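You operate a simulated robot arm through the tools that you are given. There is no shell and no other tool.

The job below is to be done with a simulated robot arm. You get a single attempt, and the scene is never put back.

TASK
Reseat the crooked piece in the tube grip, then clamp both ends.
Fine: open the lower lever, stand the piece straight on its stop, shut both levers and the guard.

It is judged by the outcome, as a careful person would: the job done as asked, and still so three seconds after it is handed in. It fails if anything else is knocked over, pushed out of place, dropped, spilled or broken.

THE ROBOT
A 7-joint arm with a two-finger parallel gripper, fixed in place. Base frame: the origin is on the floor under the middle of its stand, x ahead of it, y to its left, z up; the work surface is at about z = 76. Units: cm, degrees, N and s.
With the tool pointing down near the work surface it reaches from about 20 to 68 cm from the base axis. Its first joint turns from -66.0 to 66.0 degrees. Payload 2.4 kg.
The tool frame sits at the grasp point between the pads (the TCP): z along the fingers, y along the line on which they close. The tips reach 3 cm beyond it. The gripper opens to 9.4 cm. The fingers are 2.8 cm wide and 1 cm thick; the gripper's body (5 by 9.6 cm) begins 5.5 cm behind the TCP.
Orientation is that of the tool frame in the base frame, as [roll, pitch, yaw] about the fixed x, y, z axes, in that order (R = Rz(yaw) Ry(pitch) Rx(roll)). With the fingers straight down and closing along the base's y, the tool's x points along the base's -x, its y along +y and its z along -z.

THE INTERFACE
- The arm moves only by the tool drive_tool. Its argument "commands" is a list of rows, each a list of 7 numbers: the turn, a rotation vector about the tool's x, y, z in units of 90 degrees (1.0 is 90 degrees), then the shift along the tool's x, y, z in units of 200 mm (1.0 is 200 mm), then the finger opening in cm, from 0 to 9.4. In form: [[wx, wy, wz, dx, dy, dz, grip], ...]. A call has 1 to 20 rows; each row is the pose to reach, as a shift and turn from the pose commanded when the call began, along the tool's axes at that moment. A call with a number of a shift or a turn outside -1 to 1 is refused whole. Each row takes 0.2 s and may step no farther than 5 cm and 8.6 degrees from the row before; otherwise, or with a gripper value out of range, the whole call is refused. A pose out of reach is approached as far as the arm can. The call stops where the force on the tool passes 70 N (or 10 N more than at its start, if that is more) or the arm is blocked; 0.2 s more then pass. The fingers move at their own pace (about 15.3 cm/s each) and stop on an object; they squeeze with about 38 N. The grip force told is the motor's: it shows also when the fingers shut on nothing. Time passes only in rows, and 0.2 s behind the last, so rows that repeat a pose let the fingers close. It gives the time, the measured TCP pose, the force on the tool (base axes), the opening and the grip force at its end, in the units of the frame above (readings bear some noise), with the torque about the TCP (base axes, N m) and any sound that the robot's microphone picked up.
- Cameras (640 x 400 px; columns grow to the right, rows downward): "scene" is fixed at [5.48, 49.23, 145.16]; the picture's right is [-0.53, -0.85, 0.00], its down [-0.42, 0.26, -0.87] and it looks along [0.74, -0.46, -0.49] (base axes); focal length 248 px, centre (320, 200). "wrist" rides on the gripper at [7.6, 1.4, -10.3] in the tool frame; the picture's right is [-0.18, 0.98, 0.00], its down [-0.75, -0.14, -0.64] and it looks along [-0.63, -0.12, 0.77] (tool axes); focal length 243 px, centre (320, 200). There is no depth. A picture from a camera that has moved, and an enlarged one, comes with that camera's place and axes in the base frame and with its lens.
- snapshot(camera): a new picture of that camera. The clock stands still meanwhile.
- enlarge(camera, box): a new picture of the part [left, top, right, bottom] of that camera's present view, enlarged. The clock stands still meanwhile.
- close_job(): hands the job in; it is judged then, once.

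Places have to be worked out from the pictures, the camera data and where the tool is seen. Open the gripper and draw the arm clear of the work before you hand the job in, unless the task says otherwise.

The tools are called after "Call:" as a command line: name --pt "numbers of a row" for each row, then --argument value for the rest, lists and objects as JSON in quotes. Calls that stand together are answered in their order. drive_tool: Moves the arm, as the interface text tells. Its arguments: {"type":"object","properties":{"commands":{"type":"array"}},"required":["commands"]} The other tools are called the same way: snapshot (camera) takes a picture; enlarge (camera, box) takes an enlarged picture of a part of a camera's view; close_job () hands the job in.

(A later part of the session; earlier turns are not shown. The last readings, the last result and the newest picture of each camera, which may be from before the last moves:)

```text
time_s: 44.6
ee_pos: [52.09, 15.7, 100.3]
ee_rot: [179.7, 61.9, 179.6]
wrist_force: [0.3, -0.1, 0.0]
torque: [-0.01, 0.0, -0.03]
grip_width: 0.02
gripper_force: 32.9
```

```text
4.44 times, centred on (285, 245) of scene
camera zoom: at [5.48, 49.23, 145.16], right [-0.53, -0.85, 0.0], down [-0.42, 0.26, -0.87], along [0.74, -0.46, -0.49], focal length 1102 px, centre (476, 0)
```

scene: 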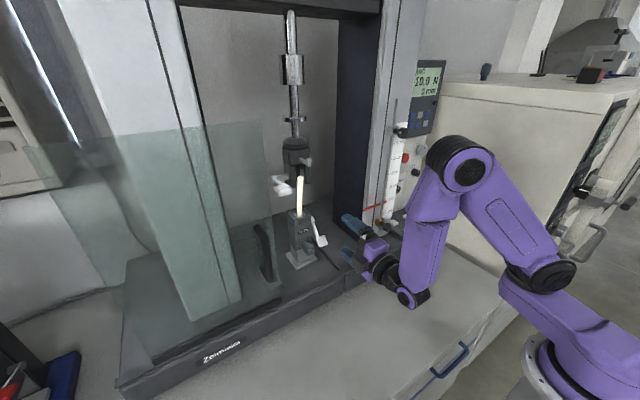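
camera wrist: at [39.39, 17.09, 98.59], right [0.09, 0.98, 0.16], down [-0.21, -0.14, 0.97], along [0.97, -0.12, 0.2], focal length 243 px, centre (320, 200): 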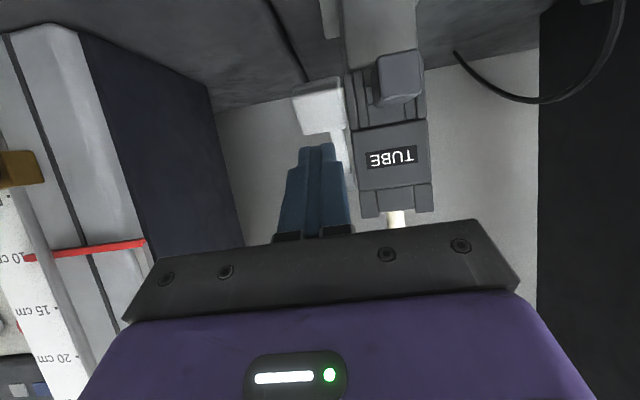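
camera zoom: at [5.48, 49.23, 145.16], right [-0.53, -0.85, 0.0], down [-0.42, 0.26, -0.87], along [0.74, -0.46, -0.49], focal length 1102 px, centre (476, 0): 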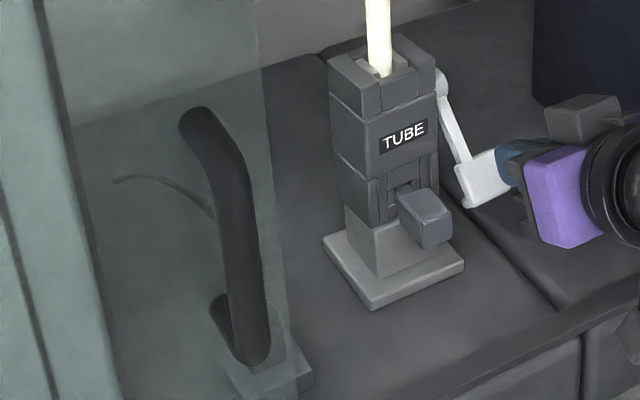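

The tube is clamped, upright to within about 1°, and the lower lever sits at its original clamped angle. Next is the upper lever; I retreat and move up to the +y side, tilting to 45° to view it at close range.

Call:
drive_tool --pt "0 0 0 -0.018 0 -0.18 0" --pt "0 0 0 -0.035 0 -0.359 0" --pt "0 0.0236 0 -0.145 0.083 -0.415 0" --pt "0 0.0472 0 -0.254 0.166 -0.47 0" --pt "0 0.0708 0 -0.364 0.249 -0.526 0" --pt "0 0.0944 0 -0.474 0.332 -0.582 0" --pt "0 0.118 0 -0.584 0.416 -0.638 0" --pt "0 0.1416 0 -0.693 0.499 -0.693 0" --pt "0 0.1652 0 -0.803 0.582 -0.749 0" --pt "0 0.189 0 -0.913 0.665 -0.805 0"

Call:
snapshot --camera "wrist"

Call:
snapshot --camera "scene"

```text
time_s: 46.8
ee_pos: [46.45, 28.92, 124.21]
ee_rot: [180.0, 44.9, 179.9]
wrist_force: [0.3, -0.3, 0.9]
torque: [0.0, -0.01, -0.01]
grip_width: 0.0
gripper_force: 33.3
```

```text
taken
camera wrist: at [33.76, 30.39, 126.03], right [0.13, 0.98, 0.13], down [0.08, -0.14, 0.99], along [0.99, -0.12, -0.1], focal length 243 px, centre (320, 200)
```

wrist: 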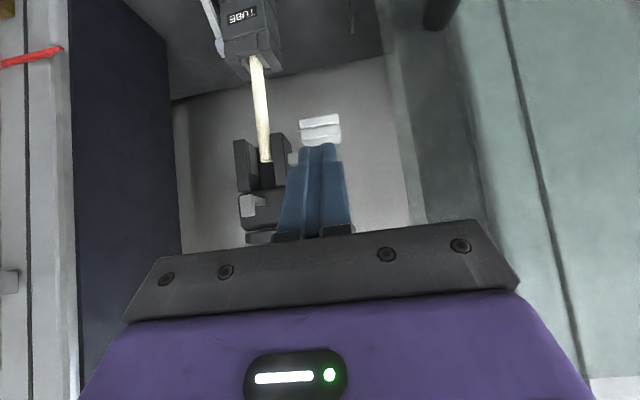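

```text
taken
```

scene: 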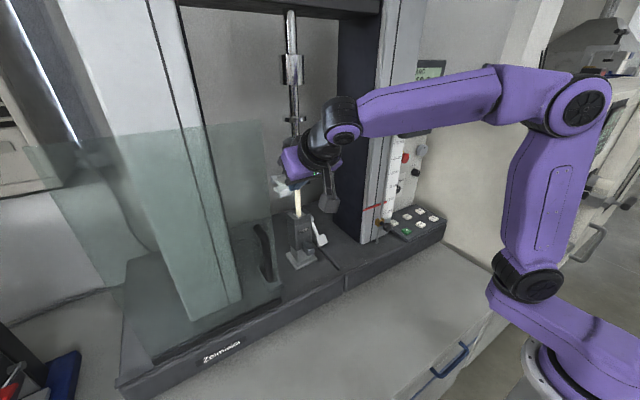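

Call:
enlarge --camera "wrist" --box '[200, 0, 420, 240]'

Call:
enlarge --camera "scene" --box '[250, 120, 360, 220]'

```text
1.67 times, centred on (310, 120) of wrist
camera zoom: at [33.76, 30.39, 126.03], right [0.13, 0.98, 0.13], down [0.08, -0.14, 0.99], along [0.99, -0.12, -0.1], focal length 404 px, centre (337, 333)
```

zoom: 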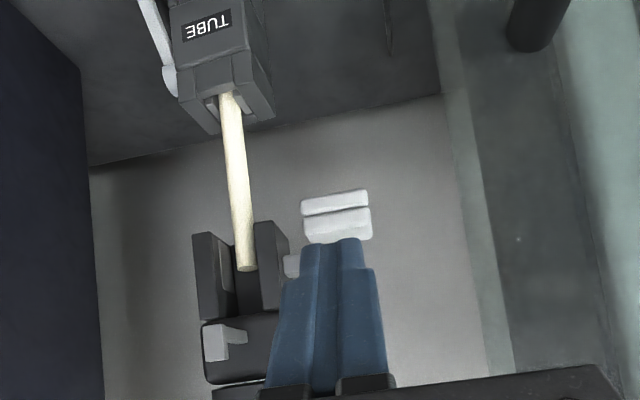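

```text
4.00 times, centred on (305, 170) of scene
camera zoom: at [5.48, 49.23, 145.16], right [-0.53, -0.85, 0.0], down [-0.42, 0.26, -0.87], along [0.74, -0.46, -0.49], focal length 992 px, centre (380, 320)
```

zoom: 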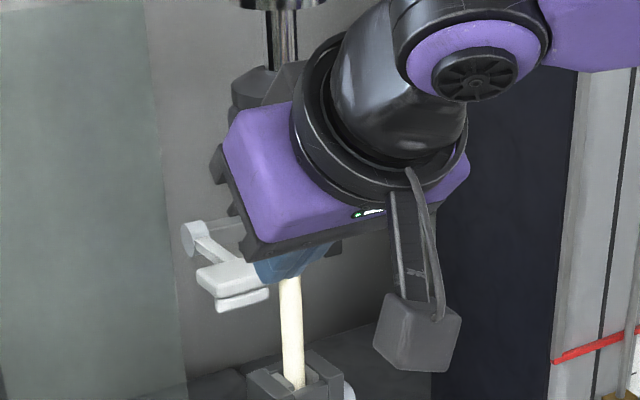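

The upper pad spans y 27.3–30.5 with its top near z≈119.7, and the guard's edge is at y≈34, so I'll work at y=28.3 for clearance. I move above the pad, touch down, and swing it to about 20°.

Call:
drive_tool --pt "0 0 0 -0.081 -0.012 0.069 0" --pt "0 0 0 -0.162 -0.024 0.138 0" --pt "0 0 0 -0.2429 -0.035 0.2075 0" --pt "0 0 0 -0.2075 -0.035 0.243 0" --pt "0 0 0 -0.1722 -0.035 0.2782 0" --pt "0 -0.014 0 -0.15 -0.035 0.3 0" --pt "0 -0.028 0 -0.1273 -0.035 0.3224 0" --pt "0 -0.042 0 -0.105 -0.035 0.3445 0" --pt "0 -0.0556 0 -0.0824 -0.035 0.3666 0"

Call:
enlarge --camera "scene" --box '[240, 120, 360, 230]'

Call:
snapshot --camera "wrist"

```text
time_s: 48.8
ee_pos: [52.9, 28.31, 120.18]
ee_rot: [179.8, 49.9, 179.8]
wrist_force: [-0.9, -0.1, 0.2]
torque: [0.0, 0.02, 0.0]
grip_width: 0.0
gripper_force: 33.0
```

```text
3.64 times, centred on (300, 175) of scene
camera zoom: at [5.48, 49.24, 145.16], right [-0.53, -0.85, 0.0], down [-0.42, 0.26, -0.87], along [0.74, -0.46, -0.49], focal length 902 px, centre (393, 291)
```

zoom: 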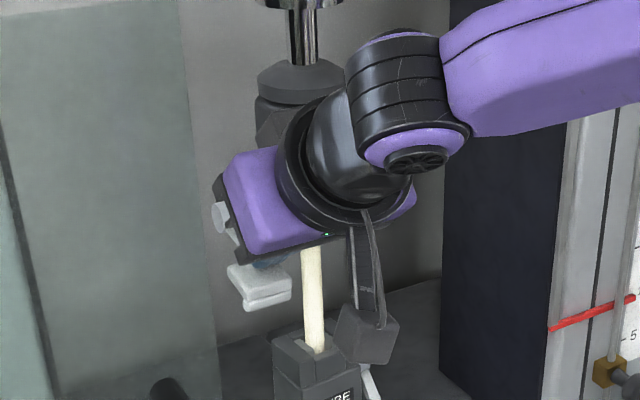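

```text
taken
camera wrist: at [40.04, 29.69, 120.99], right [0.12, 0.98, 0.14], down [-0.01, -0.14, 0.99], along [0.99, -0.12, -0.01], focal length 243 px, centre (320, 200)
```

wrist: 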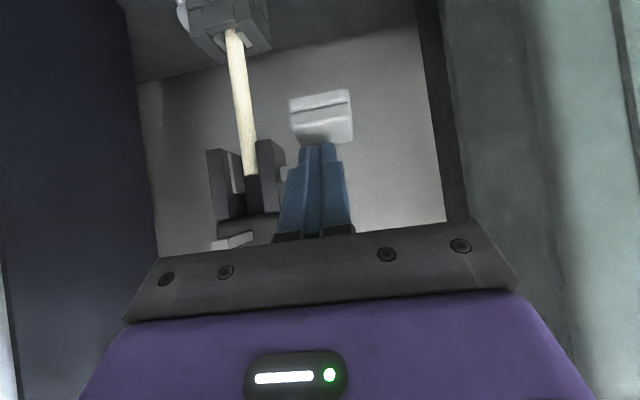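

The upper pad is swinging down with no notable force. I continue along the arc to ~40°.

Call:
drive_tool --pt "0 -0.0167 0 0.018 0 0.024 0" --pt "0 -0.0333 0 0.035 0 0.05 0" --pt "0 -0.05 0 0.051 0 0.077 0" --pt "0 -0.0667 0 0.0657 0 0.1053 0"

Call:
enlarge --camera "scene" --box '[240, 120, 360, 230]'

Call:
snapshot --camera "wrist"

```text
time_s: 49.8
ee_pos: [53.67, 28.16, 117.76]
ee_rot: [179.8, 56.0, 179.7]
wrist_force: [-0.4, 0.7, 0.0]
torque: [-0.02, 0.0, -0.03]
grip_width: 0.01
gripper_force: 33.3
```

```text
3.64 times, centred on (300, 175) of scene
camera zoom: at [5.48, 49.23, 145.16], right [-0.53, -0.85, 0.0], down [-0.42, 0.26, -0.87], along [0.74, -0.46, -0.49], focal length 902 px, centre (393, 291)
```

zoom: 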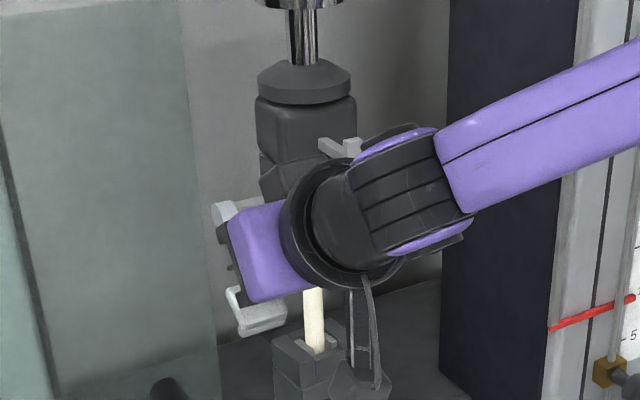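

```text
taken
camera wrist: at [40.79, 29.68, 117.26], right [0.1, 0.98, 0.15], down [-0.11, -0.14, 0.98], along [0.99, -0.12, 0.09], focal length 243 px, centre (320, 200)
```

wrist: 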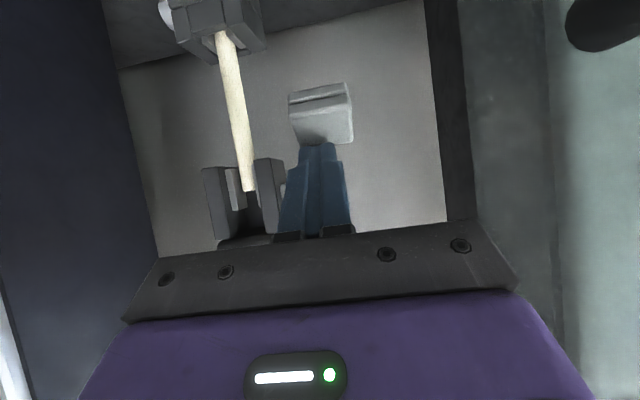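

Still free. I continue to ~60°, watching force.

Call:
drive_tool --pt "0 -0.0133 0 0.009 0 0.021 0" --pt "0 -0.0267 0 0.017 0 0.043 0" --pt "0 -0.04 0 0.0245 0 0.066 0" --pt "0 -0.0533 0 0.0315 0 0.0895 0" --pt "0 -0.0667 0 0.0375 0 0.1134 0"

Call:
enlarge --camera "scene" --box '[240, 120, 360, 230]'

Call:
snapshot --camera "wrist"

```text
time_s: 51.0
ee_pos: [55.02, 28.23, 115.94]
ee_rot: [179.7, 62.1, 179.8]
wrist_force: [-14.0, -2.7, 6.1]
torque: [-0.09, 0.23, -0.08]
grip_width: 0.0
gripper_force: 32.9
```

```text
3.64 times, centred on (300, 175) of scene
camera zoom: at [5.42, 49.22, 145.16], right [-0.53, -0.85, 0.0], down [-0.42, 0.26, -0.87], along [0.74, -0.46, -0.49], focal length 902 px, centre (393, 291)
```

zoom: 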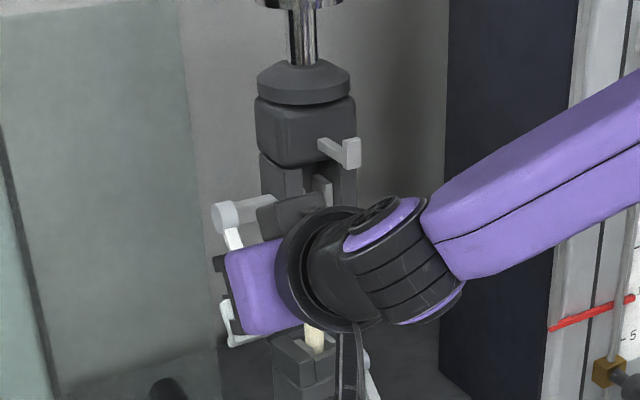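

```text
taken
camera wrist: at [42.36, 29.7, 114.06], right [0.09, 0.98, 0.16], down [-0.21, -0.14, 0.97], along [0.97, -0.12, 0.2], focal length 243 px, centre (320, 200)
```

wrist: 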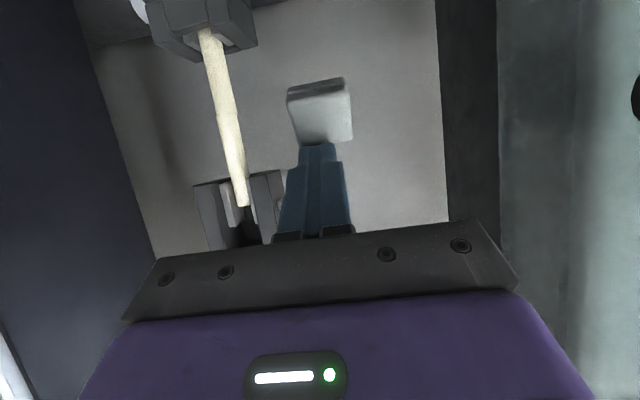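

Resistance begins at 15 N. I press on along the tool axis in 2 mm steps.

Call:
drive_tool --pt "0 0 0 0 0 0.01 0" --pt "0 0 0 0 0 0.02 0" --pt "0 0 0 0 0 0.028 0"

Call:
enlarge --camera "wrist" --box '[180, 10, 380, 240]'

Call:
enlarge --camera "scene" --box '[280, 120, 345, 260]'

```text
time_s: 51.9
ee_pos: [55.2, 28.34, 115.91]
ee_rot: [179.4, 62.2, 179.6]
wrist_force: [-36.0, -11.5, 18.4]
torque: [-0.3, 0.55, -0.29]
grip_width: 0.01
gripper_force: 33.2
stopped in row 3: the force on the tool passed its limit at 71 N (the readings are from after the stop); the commanded pose is now the measured one
```

```text
1.74 times, centred on (280, 125) of wrist
camera zoom: at [42.49, 29.82, 114.08], right [0.08, 0.98, 0.17], down [-0.22, -0.15, 0.97], along [0.97, -0.12, 0.2], focal length 422 px, centre (390, 330)
```

zoom: 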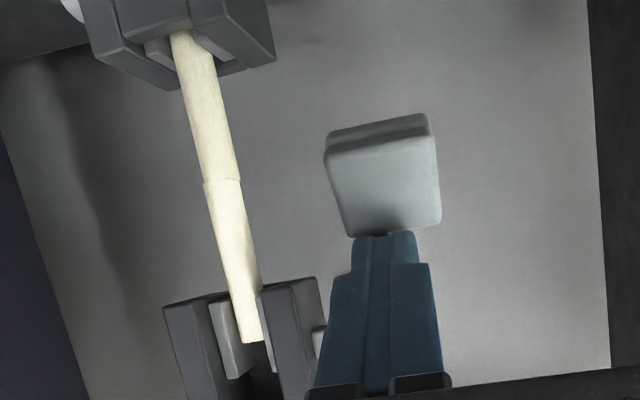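

```text
2.86 times, centred on (312, 190) of scene
camera zoom: at [5.33, 49.18, 145.18], right [-0.53, -0.85, 0.0], down [-0.42, 0.26, -0.87], along [0.74, -0.46, -0.49], focal length 709 px, centre (341, 229)
```

zoom: 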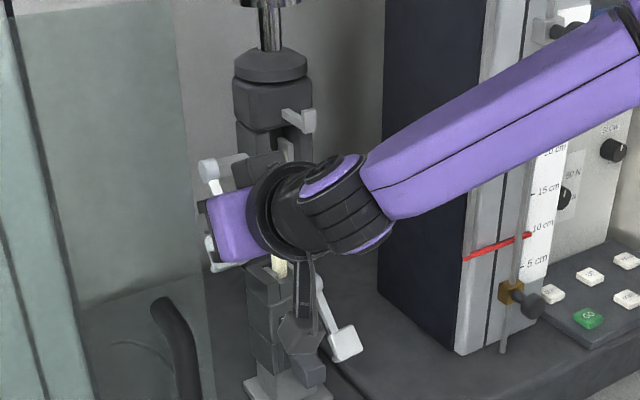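

The push hit the 71 N limit, and the wrist picture shows an odd line across the tube. I need to look at that closely before doing anything else.

Call:
enlarge --camera "wrist" --box '[190, 20, 290, 220]'

Call:
enlarge --camera "scene" --box '[285, 200, 325, 240]'

Call:
snapshot --camera "wrist"

```text
2.00 times, centred on (240, 120) of wrist
camera zoom: at [42.49, 29.82, 114.08], right [0.08, 0.98, 0.17], down [-0.22, -0.15, 0.97], along [0.97, -0.12, 0.2], focal length 485 px, centre (480, 360)
```

zoom: 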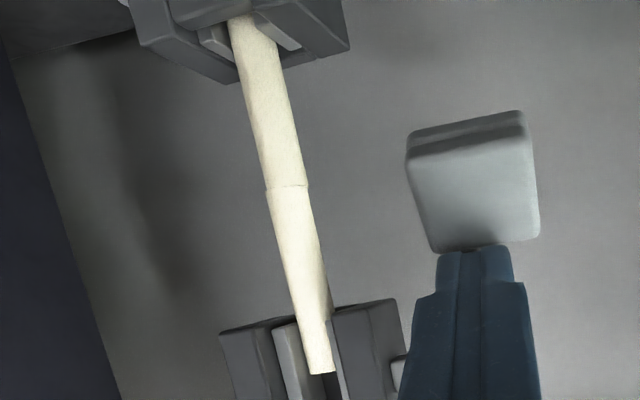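

```text
10.00 times, centred on (305, 220) of scene
camera zoom: at [5.33, 49.18, 145.18], right [-0.53, -0.85, 0.0], down [-0.42, 0.26, -0.87], along [0.74, -0.46, -0.49], focal length 2480 px, centre (470, 0)
```

zoom: 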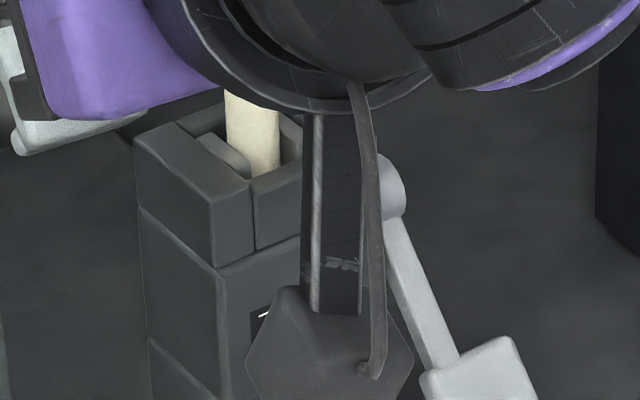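

```text
taken
camera wrist: at [42.49, 29.82, 114.08], right [0.08, 0.98, 0.17], down [-0.22, -0.15, 0.97], along [0.97, -0.12, 0.2], focal length 243 px, centre (320, 200)
```

wrist: 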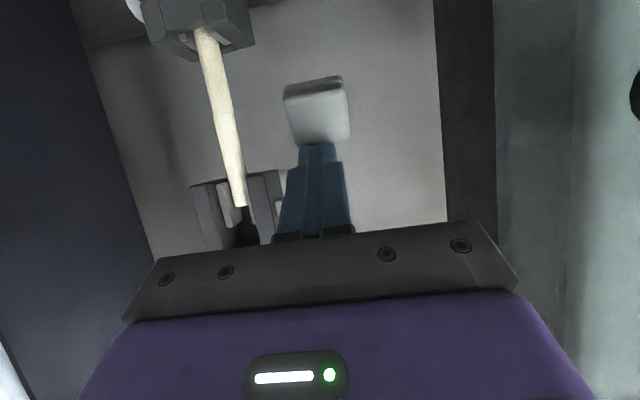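

The line sits around z≈110 mid-tube. I'll take another enlarged view with a different framing to tell a real crack from a picture artifact.

Call:
enlarge --camera "wrist" --box '[195, 60, 255, 150]'

Call:
enlarge --camera "wrist" --box '[180, 120, 300, 230]'

```text
4.44 times, centred on (225, 105) of wrist
camera zoom: at [42.49, 29.82, 114.08], right [0.08, 0.98, 0.17], down [-0.22, -0.15, 0.97], along [0.97, -0.12, 0.2], focal length 1078 px, centre (742, 622)
```

zoom: 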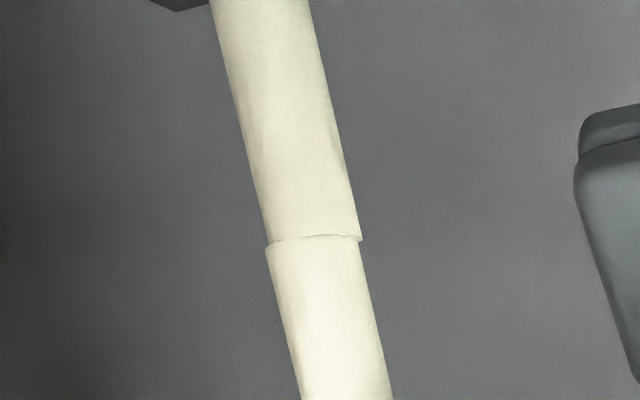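

```text
3.64 times, centred on (240, 175) of wrist
camera zoom: at [42.49, 29.82, 114.08], right [0.08, 0.98, 0.17], down [-0.22, -0.15, 0.97], along [0.97, -0.12, 0.2], focal length 882 px, centre (611, 291)
```

zoom: 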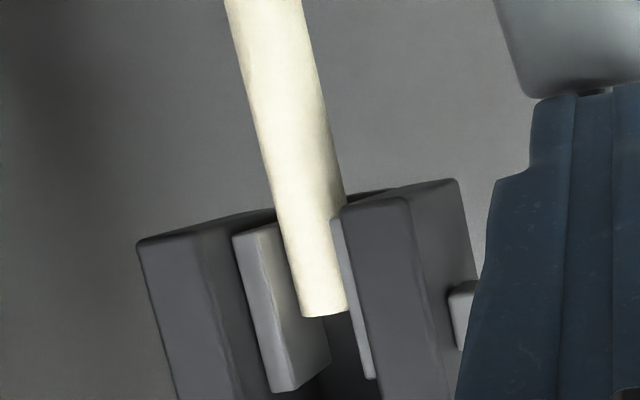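

There is a small step at mid-tube under this load, so the piece is being strained. I back off the lever right away and look again.

Call:
drive_tool --pt "0 0 0 0 0 -0.01 0" --pt "0 0 0 0 0 -0.025 0" --pt "0 0 0 0 0 -0.05 0"

Call:
enlarge --camera "wrist" --box '[180, 10, 320, 220]'

Call:
enlarge --camera "wrist" --box '[195, 60, 255, 150]'

```text
time_s: 52.7
ee_pos: [54.66, 28.14, 116.06]
ee_rot: [179.6, 61.9, 179.8]
wrist_force: [-0.9, 0.5, 0.0]
torque: [-0.02, -0.02, 0.01]
grip_width: 0.0
gripper_force: 32.2
```

```text
1.90 times, centred on (250, 115) of wrist
camera zoom: at [41.93, 29.65, 114.28], right [0.09, 0.98, 0.16], down [-0.21, -0.14, 0.97], along [0.97, -0.12, 0.19], focal length 462 px, centre (453, 362)
```

zoom: 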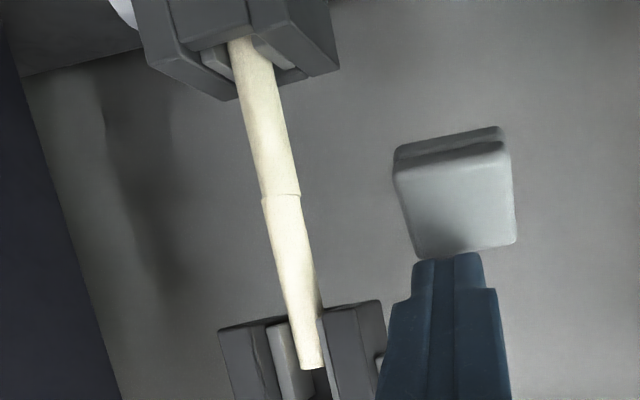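

```text
4.44 times, centred on (225, 105) of wrist
camera zoom: at [41.93, 29.65, 114.28], right [0.09, 0.98, 0.16], down [-0.21, -0.14, 0.97], along [0.97, -0.12, 0.19], focal length 1078 px, centre (742, 622)
```

zoom: 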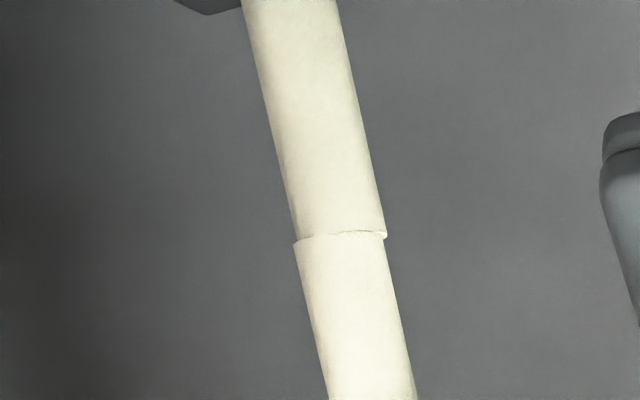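

The step remains small (~0.5 mm) with no tool force, since the upper jaws still hold. I'll withdraw to get a clear view from both cameras.

Call:
drive_tool --pt "0 0 0 0 0 -0.1 0" --pt "0 0 0 0 0 -0.25 0" --pt "0 0 0 0 -0.02 -0.4 0" --pt "0 0 0 0 -0.03 -0.55 0"

Call:
snapshot --camera "wrist"

Call:
enlarge --camera "scene" --box '[260, 120, 340, 260]'

```text
time_s: 53.7
ee_pos: [44.64, 27.59, 121.32]
ee_rot: [179.7, 61.9, 179.9]
wrist_force: [-0.2, 1.2, -0.4]
torque: [0.02, -0.01, 0.01]
grip_width: 0.0
gripper_force: 32.8
```

```text
taken
camera wrist: at [32.05, 29.06, 119.49], right [0.08, 0.98, 0.17], down [-0.21, -0.14, 0.97], along [0.97, -0.12, 0.2], focal length 243 px, centre (320, 200)
```

wrist: 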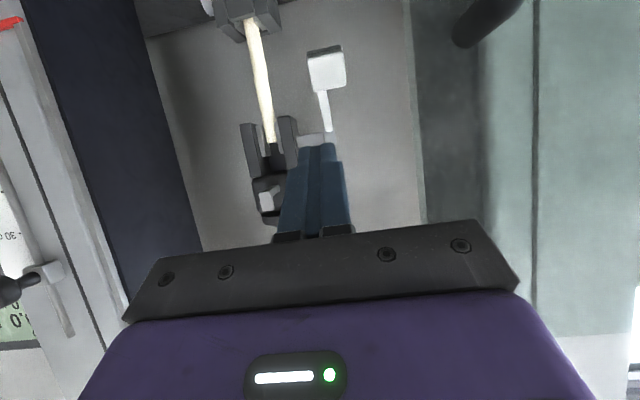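

```text
2.86 times, centred on (300, 190) of scene
camera zoom: at [5.48, 49.23, 145.16], right [-0.53, -0.85, 0.0], down [-0.42, 0.26, -0.87], along [0.74, -0.46, -0.49], focal length 709 px, centre (377, 229)
```

zoom: 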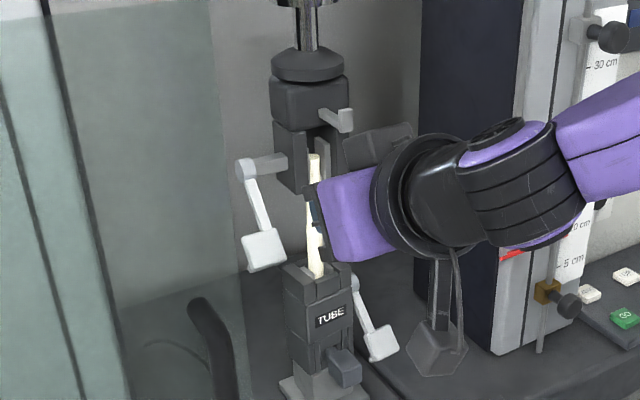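

The upper lever now hangs in its closed pose. I'll zoom on the tube to see whether it's intact.

Call:
enlarge --camera "scene" --box '[285, 165, 325, 225]'

Call:
enlarge --camera "wrist" --box '[220, 10, 320, 180]'

```text
6.67 times, centred on (305, 195) of scene
camera zoom: at [5.48, 49.23, 145.16], right [-0.53, -0.85, 0.0], down [-0.42, 0.26, -0.87], along [0.74, -0.46, -0.49], focal length 1653 px, centre (420, 233)
```

zoom: 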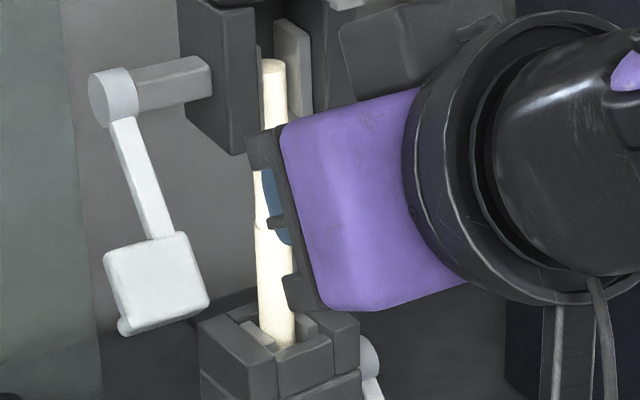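

```text
2.35 times, centred on (270, 95) of wrist
camera zoom: at [32.05, 29.06, 119.49], right [0.08, 0.98, 0.17], down [-0.21, -0.14, 0.97], along [0.97, -0.12, 0.2], focal length 571 px, centre (438, 447)
```

zoom: 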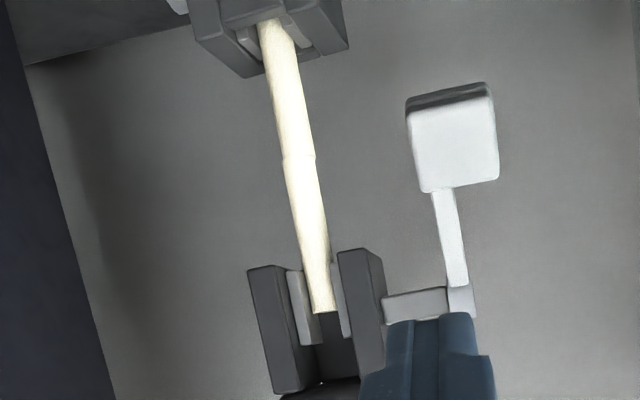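

A faint seam shows mid-tube. I move the arm out of the scene camera's line of sight to inspect the whole piece clearly.

Call:
drive_tool --pt "0 0 0 0 -0.1 -0.1 0" --pt "0 0 0 0.05 -0.25 -0.15 0" --pt "0 0 0 0.1 -0.4 -0.2 0" --pt "0 0 0 0.15 -0.55 -0.25 0" --pt "0 0 0 0.2 -0.7 -0.3 0"

Call:
enlarge --camera "scene" --box '[280, 150, 330, 230]'

Call:
enlarge --camera "scene" --box '[285, 180, 315, 220]'

Call:
snapshot --camera "wrist"

```text
time_s: 54.9
ee_pos: [37.58, 13.71, 120.67]
ee_rot: [179.6, 61.8, 179.8]
wrist_force: [-0.2, 1.0, 0.1]
torque: [0.02, 0.02, 0.0]
grip_width: 0.02
gripper_force: 32.6
```

```text
5.00 times, centred on (305, 190) of scene
camera zoom: at [5.48, 49.24, 145.16], right [-0.53, -0.85, 0.0], down [-0.42, 0.26, -0.87], along [0.74, -0.46, -0.49], focal length 1240 px, centre (395, 250)
```

zoom: 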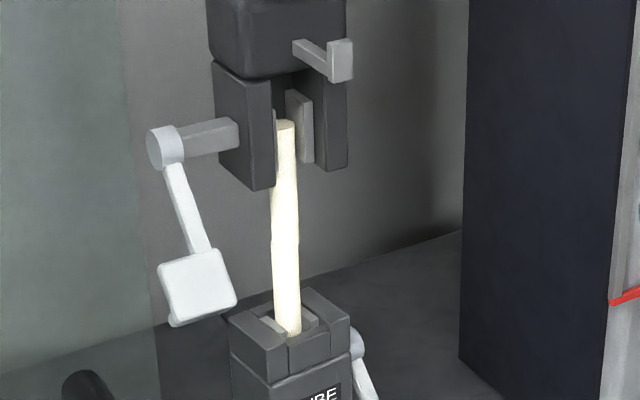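

```text
10.00 times, centred on (300, 200) of scene
camera zoom: at [5.48, 49.24, 145.16], right [-0.53, -0.85, 0.0], down [-0.42, 0.26, -0.87], along [0.74, -0.46, -0.49], focal length 2480 px, centre (520, 200)
```

zoom: 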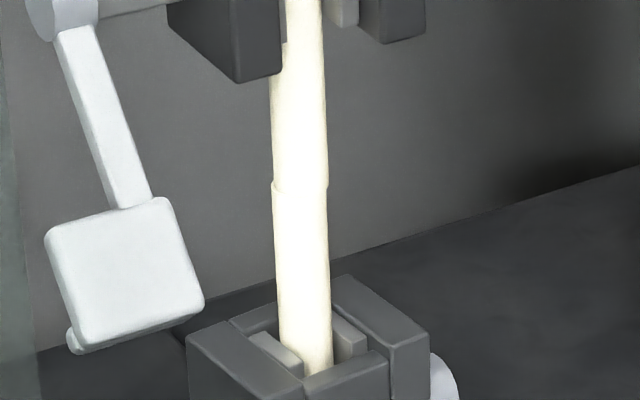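

```text
taken
camera wrist: at [24.92, 15.11, 118.79], right [0.08, 0.98, 0.17], down [-0.21, -0.14, 0.97], along [0.97, -0.12, 0.2], focal length 243 px, centre (320, 200)
```

wrist: 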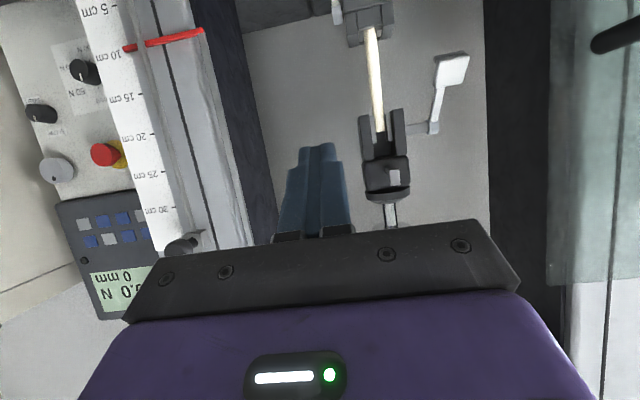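

The seam offset is only ~0.5 mm and both halves look coaxial. The machine's display is visible in the wrist view; I'll read it for any hint of load, and look at the tube again.

Call:
enlarge --camera "wrist" --box '[50, 180, 200, 330]'

Call:
enlarge --camera "wrist" --box '[330, 10, 480, 150]'

Call:
enlarge --camera "scene" --box '[395, 50, 455, 150]'

```text
2.67 times, centred on (125, 255) of wrist
camera zoom: at [24.92, 15.11, 118.79], right [0.08, 0.98, 0.17], down [-0.21, -0.14, 0.97], along [0.97, -0.12, 0.2], focal length 647 px, centre (840, 53)
```

zoom: 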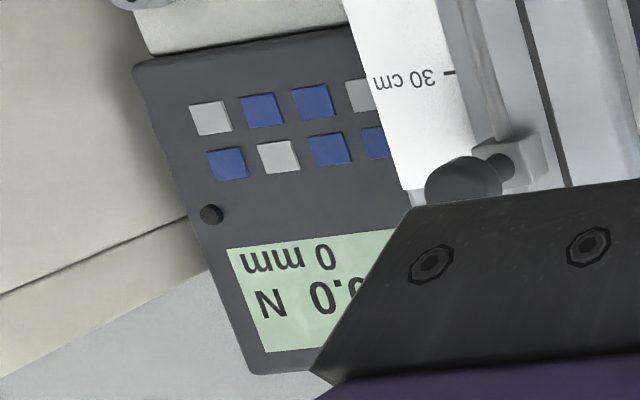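

```text
2.86 times, centred on (405, 80) of wrist
camera zoom: at [24.92, 15.11, 118.79], right [0.08, 0.98, 0.17], down [-0.21, -0.14, 0.97], along [0.97, -0.12, 0.2], focal length 693 px, centre (77, 543)
```

zoom: 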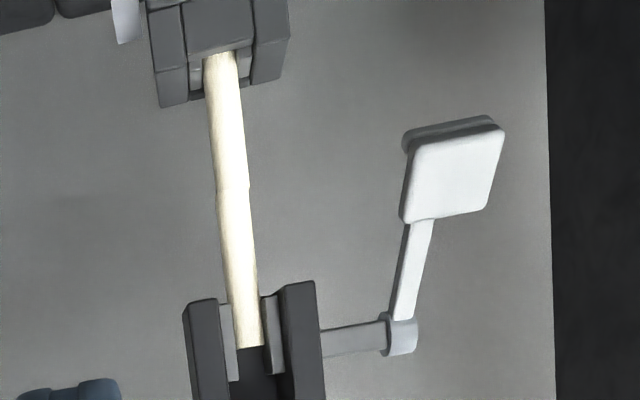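

```text
4.00 times, centred on (425, 100) of scene
camera zoom: at [5.48, 49.24, 145.16], right [-0.53, -0.85, 0.0], down [-0.42, 0.26, -0.87], along [0.74, -0.46, -0.49], focal length 992 px, centre (-100, 600)
```

zoom: 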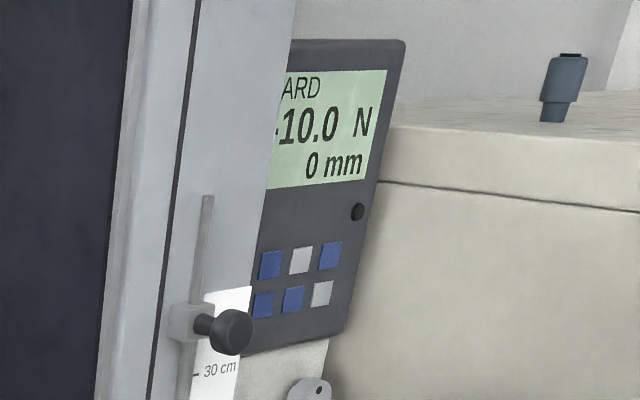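

The display reads "(GU)ARD", about −10.0 N, 0 mm — it only seems to be waiting for the guard. I'll re-check the lower lever against its original pose using the same crop as at the start.

Call:
enlarge --camera "scene" --box '[230, 200, 340, 290]'

Call:
enlarge --camera "scene" --box '[260, 130, 330, 200]'

Call:
enlarge --camera "scene" --box '[410, 55, 450, 100]'

```text
4.44 times, centred on (285, 245) of scene
camera zoom: at [5.48, 49.24, 145.16], right [-0.53, -0.85, 0.0], down [-0.42, 0.26, -0.87], along [0.74, -0.46, -0.49], focal length 1102 px, centre (476, 0)
```

zoom: 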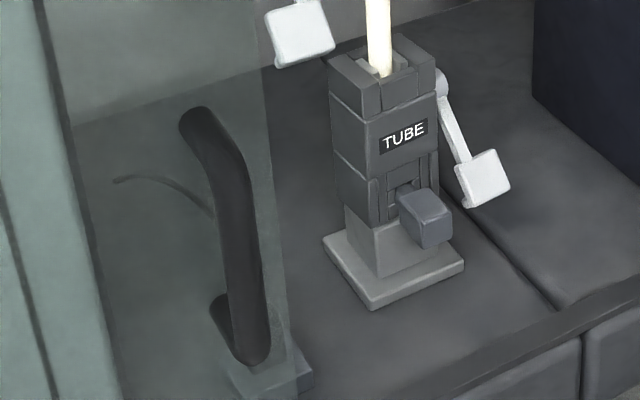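

```text
5.71 times, centred on (295, 165) of scene
camera zoom: at [5.48, 49.24, 145.16], right [-0.53, -0.85, 0.0], down [-0.42, 0.26, -0.87], along [0.74, -0.46, -0.49], focal length 1417 px, centre (463, 400)
```

zoom: 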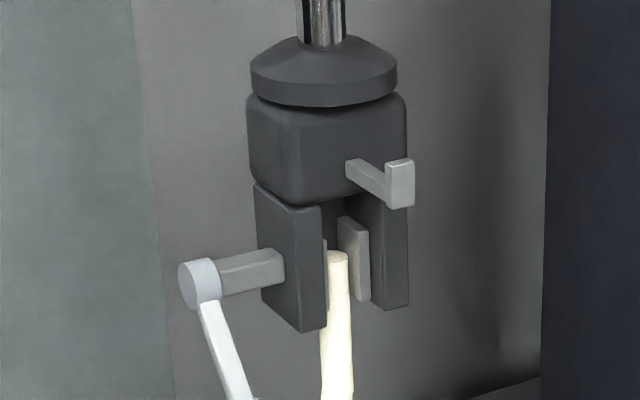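

```text
8.89 times, centred on (430, 78) of scene
camera zoom: at [5.48, 49.24, 145.16], right [-0.53, -0.85, 0.0], down [-0.42, 0.26, -0.87], along [0.74, -0.46, -0.49], focal length 2204 px, centre (-658, 1289)
```

zoom: 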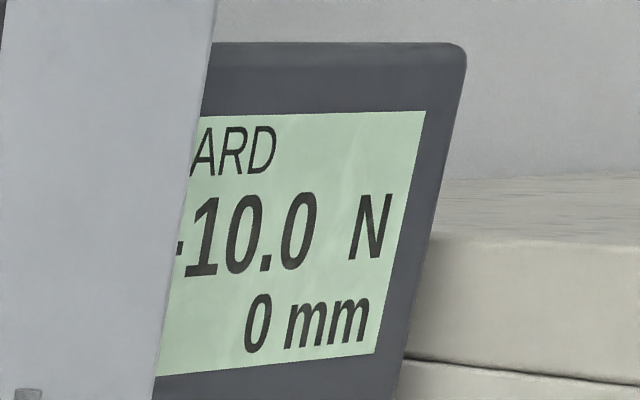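

Both levers sit at matching closed angles and hold. Now the guard: I'll move across to y≈33.5, level the tool more, open the fingers, and look at its handle.

Call:
drive_tool --pt "0 -0.018 0 0.0586 0.124 0.0057 0" --pt "0 -0.036 0 0.117 0.248 0.0113 1" --pt "0 -0.054 0 0.1757 0.371 0.017 3" --pt "0 -0.072 0 0.2343 0.495 0.0227 5" --pt "0 -0.09 0 0.293 0.619 0.0283 6" --pt "0 -0.108 0 0.3515 0.743 0.034 6" --pt "0 -0.126 0 0.41 0.866 0.04 6" --pt "0 -0.1444 0 0.4686 0.99 0.0453 6"

Call:
snapshot --camera "wrist"

Call:
snapshot --camera "scene"

```text
time_s: 56.7
ee_pos: [33.96, 33.53, 111.95]
ee_rot: [179.1, 74.9, 179.2]
wrist_force: [0.8, 0.8, 0.1]
torque: [0.02, 0.01, -0.01]
grip_width: 6.0
gripper_force: 0.1
```

```text
taken
camera wrist: at [22.04, 34.95, 107.28], right [0.05, 0.98, 0.18], down [-0.42, -0.15, 0.89], along [0.9, -0.12, 0.41], focal length 243 px, centre (320, 200)
```

wrist: 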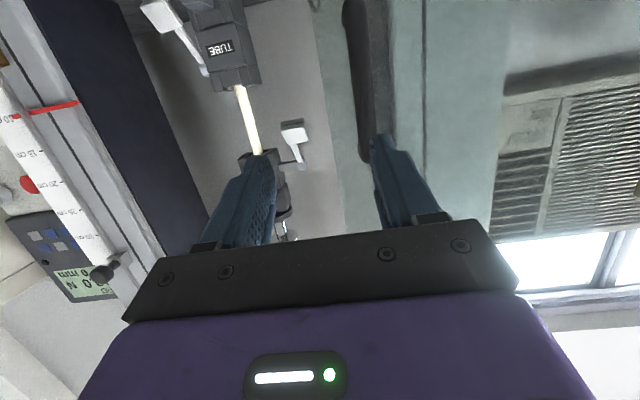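

```text
taken
```

scene: 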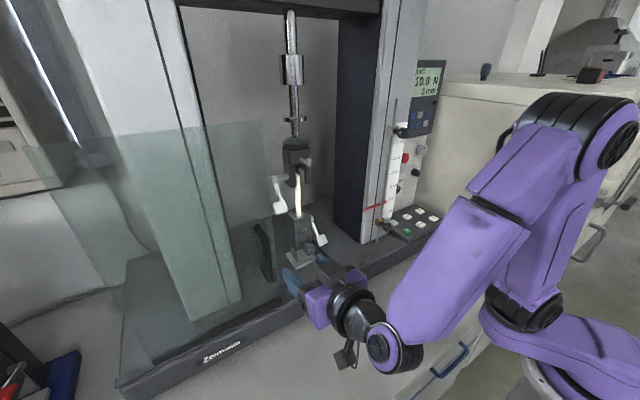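

The handle is visible just ahead of the left finger. I'll enlarge to locate the bar and its clearance from the glass.

Call:
enlarge --camera "wrist" --box '[290, 0, 450, 180]'

Call:
enlarge --camera "scene" --box '[230, 200, 340, 340]'

```text
2.22 times, centred on (370, 90) of wrist
camera zoom: at [22.04, 34.95, 107.28], right [0.05, 0.98, 0.18], down [-0.42, -0.15, 0.89], along [0.9, -0.12, 0.41], focal length 539 px, centre (209, 444)
```

zoom: 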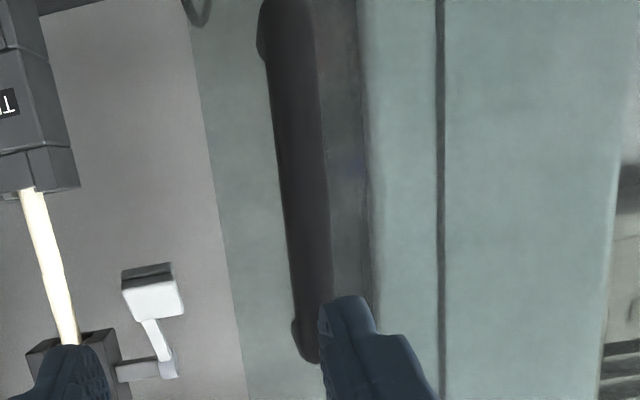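

```text
2.86 times, centred on (285, 270) of scene
camera zoom: at [5.48, 49.23, 145.15], right [-0.53, -0.85, 0.0], down [-0.42, 0.26, -0.87], along [0.74, -0.46, -0.49], focal length 709 px, centre (420, 0)
```

zoom: 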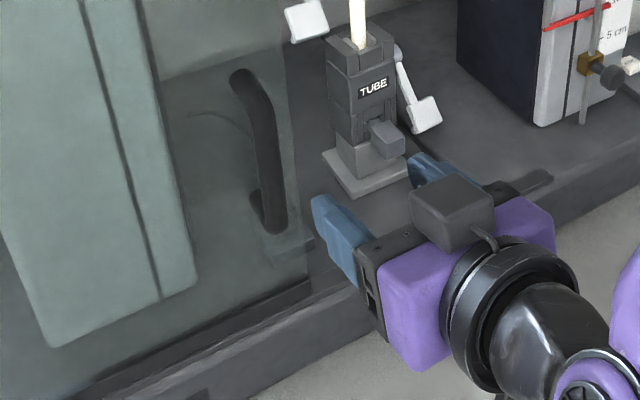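

Triangulating two wrist views puts the handle bar at about x=43.7, y=37.0, z 102.7–113.8, with the glass near x=48.3. I align at y=37 and slide the open fingers around the bar.

Call:
drive_tool --pt "0 0 0 0.064 0.087 0.069 6" --pt "0 0 0 0.1284 0.1735 0.1382 6" --pt "0 0 0 0.104 0.1735 0.25 6" --pt "0 0 0 0.082 0.1735 0.36 6"

Call:
snapshot --camera "wrist"

Call:
enlarge --camera "scene" --box '[210, 190, 340, 340]'

```text
time_s: 57.7
ee_pos: [40.46, 37.19, 108.37]
ee_rot: [179.2, 74.9, 179.2]
wrist_force: [0.8, -0.5, -1.0]
torque: [0.01, 0.0, 0.0]
grip_width: 5.99
gripper_force: 0.0
```

```text
taken
camera wrist: at [28.52, 38.57, 103.84], right [0.05, 0.98, 0.18], down [-0.42, -0.15, 0.89], along [0.9, -0.12, 0.41], focal length 243 px, centre (320, 200)
```

wrist: 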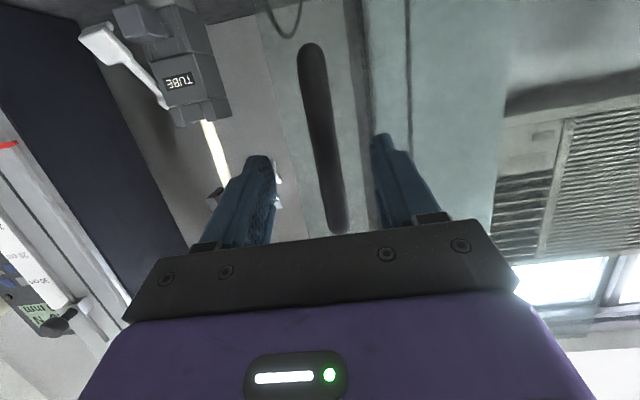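

```text
2.67 times, centred on (275, 265) of scene
camera zoom: at [5.48, 49.24, 145.16], right [-0.53, -0.85, 0.0], down [-0.42, 0.26, -0.87], along [0.74, -0.46, -0.49], focal length 661 px, centre (440, 27)
```

zoom: 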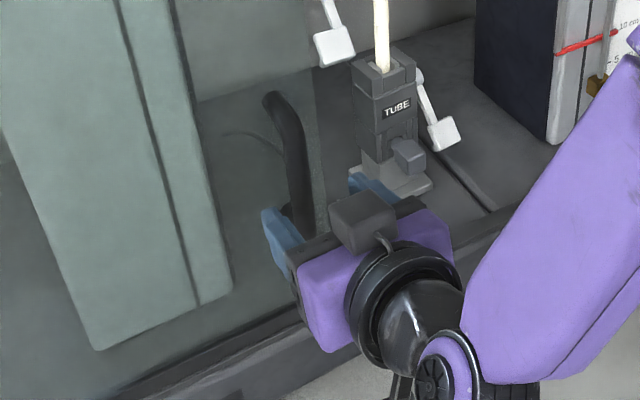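

The bar is centred between the fingers. I advance 2.7 cm and close on it.

Call:
drive_tool --pt "0 0 0 -0.0176 0 0.065 6" --pt "0 0 0 -0.0352 0 0.13 6" --pt "0 0 0 -0.0352 0 0.13 4" --pt "0 0 0 -0.0352 0 0.13 2.5" --pt "0 0 0 -0.0352 0 0.13 1" --pt "0 0 0 -0.0352 0 0.13 1"

Call:
snapshot --camera "wrist"

```text
time_s: 59.1
ee_pos: [43.21, 37.15, 108.46]
ee_rot: [179.4, 74.9, 179.5]
wrist_force: [-0.5, 1.4, 1.7]
torque: [-0.32, 0.1, 0.08]
grip_width: 1.76
gripper_force: 45.1
```

```text
taken
camera wrist: at [31.24, 38.57, 103.88], right [0.05, 0.98, 0.18], down [-0.42, -0.14, 0.89], along [0.9, -0.12, 0.41], focal length 243 px, centre (320, 200)
```

wrist: 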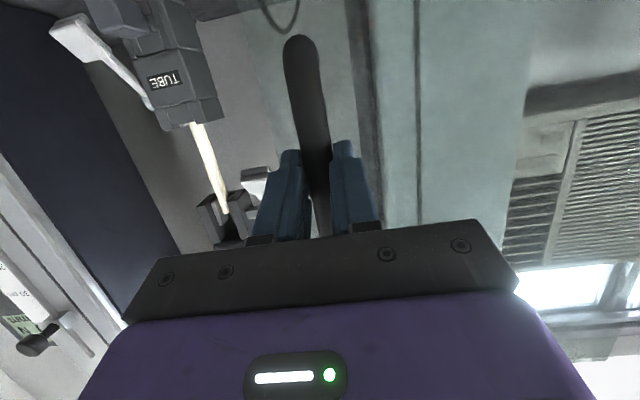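

The bar is held (1.76 cm). I slide the guard toward −y slowly, 5 cm first, checking drag.

Call:
drive_tool --pt "0 0 0 0 -0.03 0 1" --pt "0 0 0 0 -0.07 0 1" --pt "0 0 0 0 -0.12 0 1" --pt "0 0 0 0 -0.18 0 1" --pt "0 0 0 0 -0.25 0 1"

Call:
snapshot --camera "scene"

```text
time_s: 60.3
ee_pos: [43.14, 31.98, 108.59]
ee_rot: [179.5, 74.9, 179.6]
wrist_force: [-4.1, 2.3, 1.4]
torque: [-0.32, -0.71, -0.13]
grip_width: 1.78
gripper_force: 44.5
```

```text
taken
```

scene: 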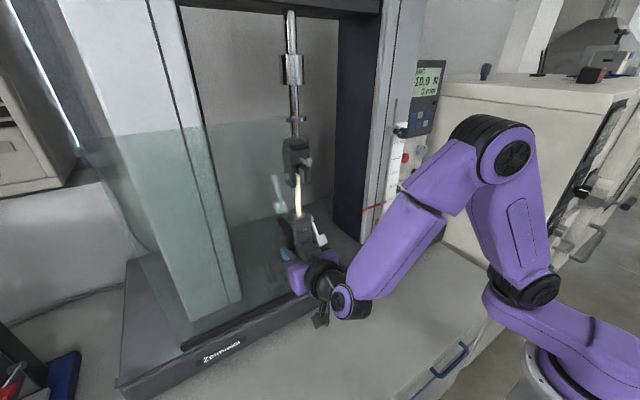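

The guard slides freely (≈2 N). I continue 15 cm further.

Call:
drive_tool --pt "0 0 0 0 -0.05 0 1" --pt "0 0 0 0 -0.12 0 1" --pt "0 0 0 0 -0.2 0 1" --pt "0 0 0 0 -0.28 0 1" --pt "0 0 0 0 -0.36 0 1" --pt "0 0 0 0 -0.44 0 1" --pt "0 0 0 0 -0.52 0 1" --pt "0 0 0 0 -0.6 0 1" --pt "0 0 0 0 -0.68 0 1" --pt "0 0 0 0 -0.75 0 1"

Call:
snapshot --camera "scene"

Call:
snapshot --camera "wrist"

```text
time_s: 62.5
ee_pos: [43.3, 16.91, 108.49]
ee_rot: [179.4, 75.0, 179.3]
wrist_force: [-25.4, 0.2, 10.6]
torque: [-0.32, -0.03, -0.03]
grip_width: 1.77
gripper_force: 44.9
```

```text
taken
```

scene: 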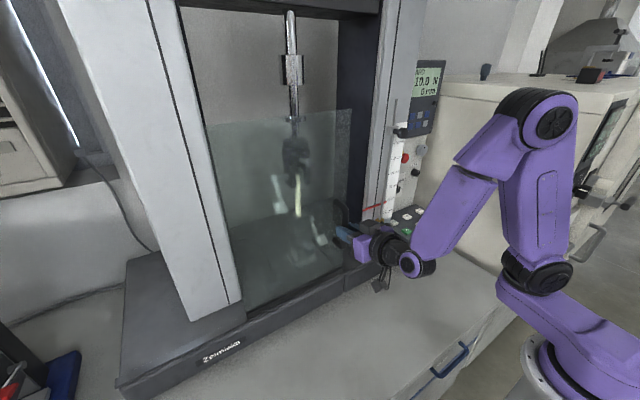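

```text
taken
camera wrist: at [31.3, 18.44, 103.84], right [0.05, 0.98, 0.18], down [-0.42, -0.14, 0.89], along [0.9, -0.12, 0.41], focal length 243 px, centre (320, 200)
```

wrist: 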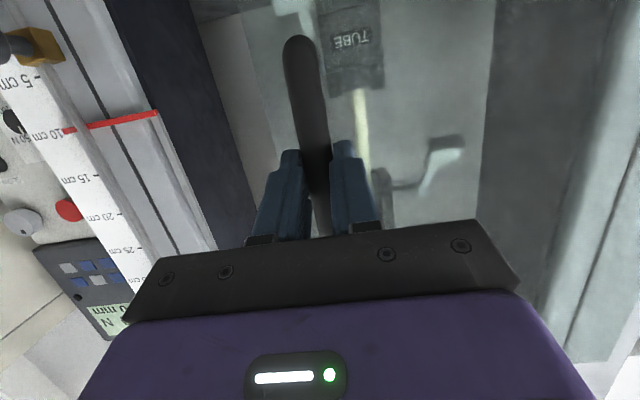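

The guard has moved ~20 cm; a 25 N sideways force indicates the rail runs slightly off my line. I ease back 0.3 cm in x and slide 5 cm more.

Call:
drive_tool --pt "0 0 0 0.002 0 -0.0075 1" --pt "0 0 0 0.0039 0 -0.0145 1" --pt "0 0 0 0.0042 -0.05 -0.0155 1" --pt "0 0 0 0.0045 -0.1 -0.0165 1" --pt "0 0 0 0.0048 -0.15 -0.0175 1" --pt "0 0 0 0.005 -0.2 -0.0185 1" --pt "0 0 0 0.0052 -0.25 -0.0195 1"

Call:
snapshot --camera "scene"

```text
time_s: 64.1
ee_pos: [43.07, 11.89, 108.48]
ee_rot: [178.9, 75.2, 179.1]
wrist_force: [26.5, 0.6, 10.3]
torque: [-0.44, -0.45, -0.01]
grip_width: 1.76
gripper_force: 44.9
```

```text
taken
```

scene: 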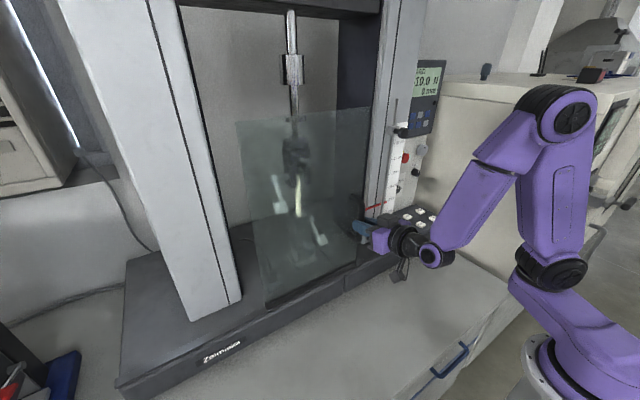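

Slight over-correction (+26 N). I add back 0.15 cm in x and continue sliding 3 cm, feeling for the end stop.

Call:
drive_tool --pt "0 0 0 -0.002 0 0.0073 1" --pt "0 0 0 -0.002 -0.04 0.0073 1" --pt "0 0 0 -0.002 -0.08 0.0073 1" --pt "0 0 0 -0.002 -0.12 0.0073 1" --pt "0 0 0 -0.002 -0.15 0.0073 1"

```text
time_s: 65.3
ee_pos: [43.14, 9.47, 108.41]
ee_rot: [179.0, 75.2, 179.9]
wrist_force: [-0.7, 19.9, 15.7]
torque: [-0.29, -0.8, 0.37]
grip_width: 1.75
gripper_force: 45.5
```

A 20 N resistance in y with the handle stopped at y≈9.5 suggests the guard has hit its end stop. I press slightly more to confirm and look.

Call:
drive_tool --pt "0 0 0 0 -0.01 0 1" --pt "0 0 0 0 -0.02 0 1"

Call:
snapshot --camera "scene"

Call:
snapshot --camera "wrist"

```text
time_s: 65.9
ee_pos: [43.14, 9.47, 108.47]
ee_rot: [179.0, 75.0, -179.4]
wrist_force: [4.4, 38.0, 4.2]
torque: [-0.18, -0.88, 0.67]
grip_width: 1.76
gripper_force: 44.3
```

```text
taken
```

scene: 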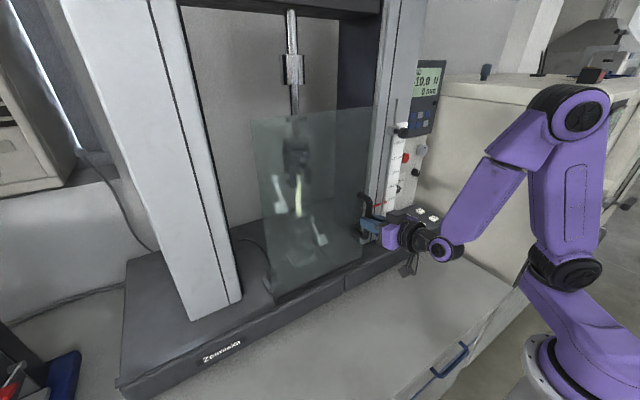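

```text
taken
camera wrist: at [31.11, 10.58, 103.77], right [0.02, 0.98, 0.18], down [-0.42, -0.16, 0.89], along [0.91, -0.1, 0.41], focal length 243 px, centre (320, 200)
```

wrist: 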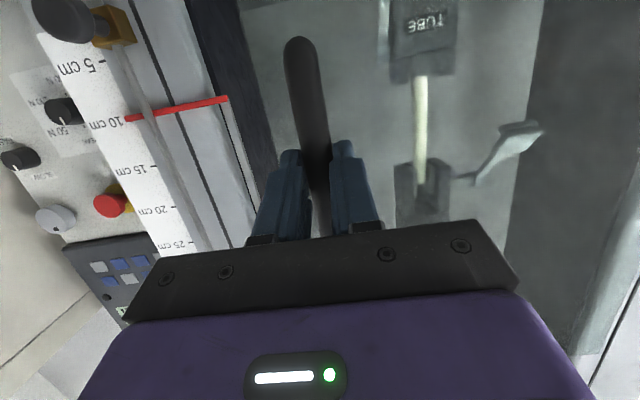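

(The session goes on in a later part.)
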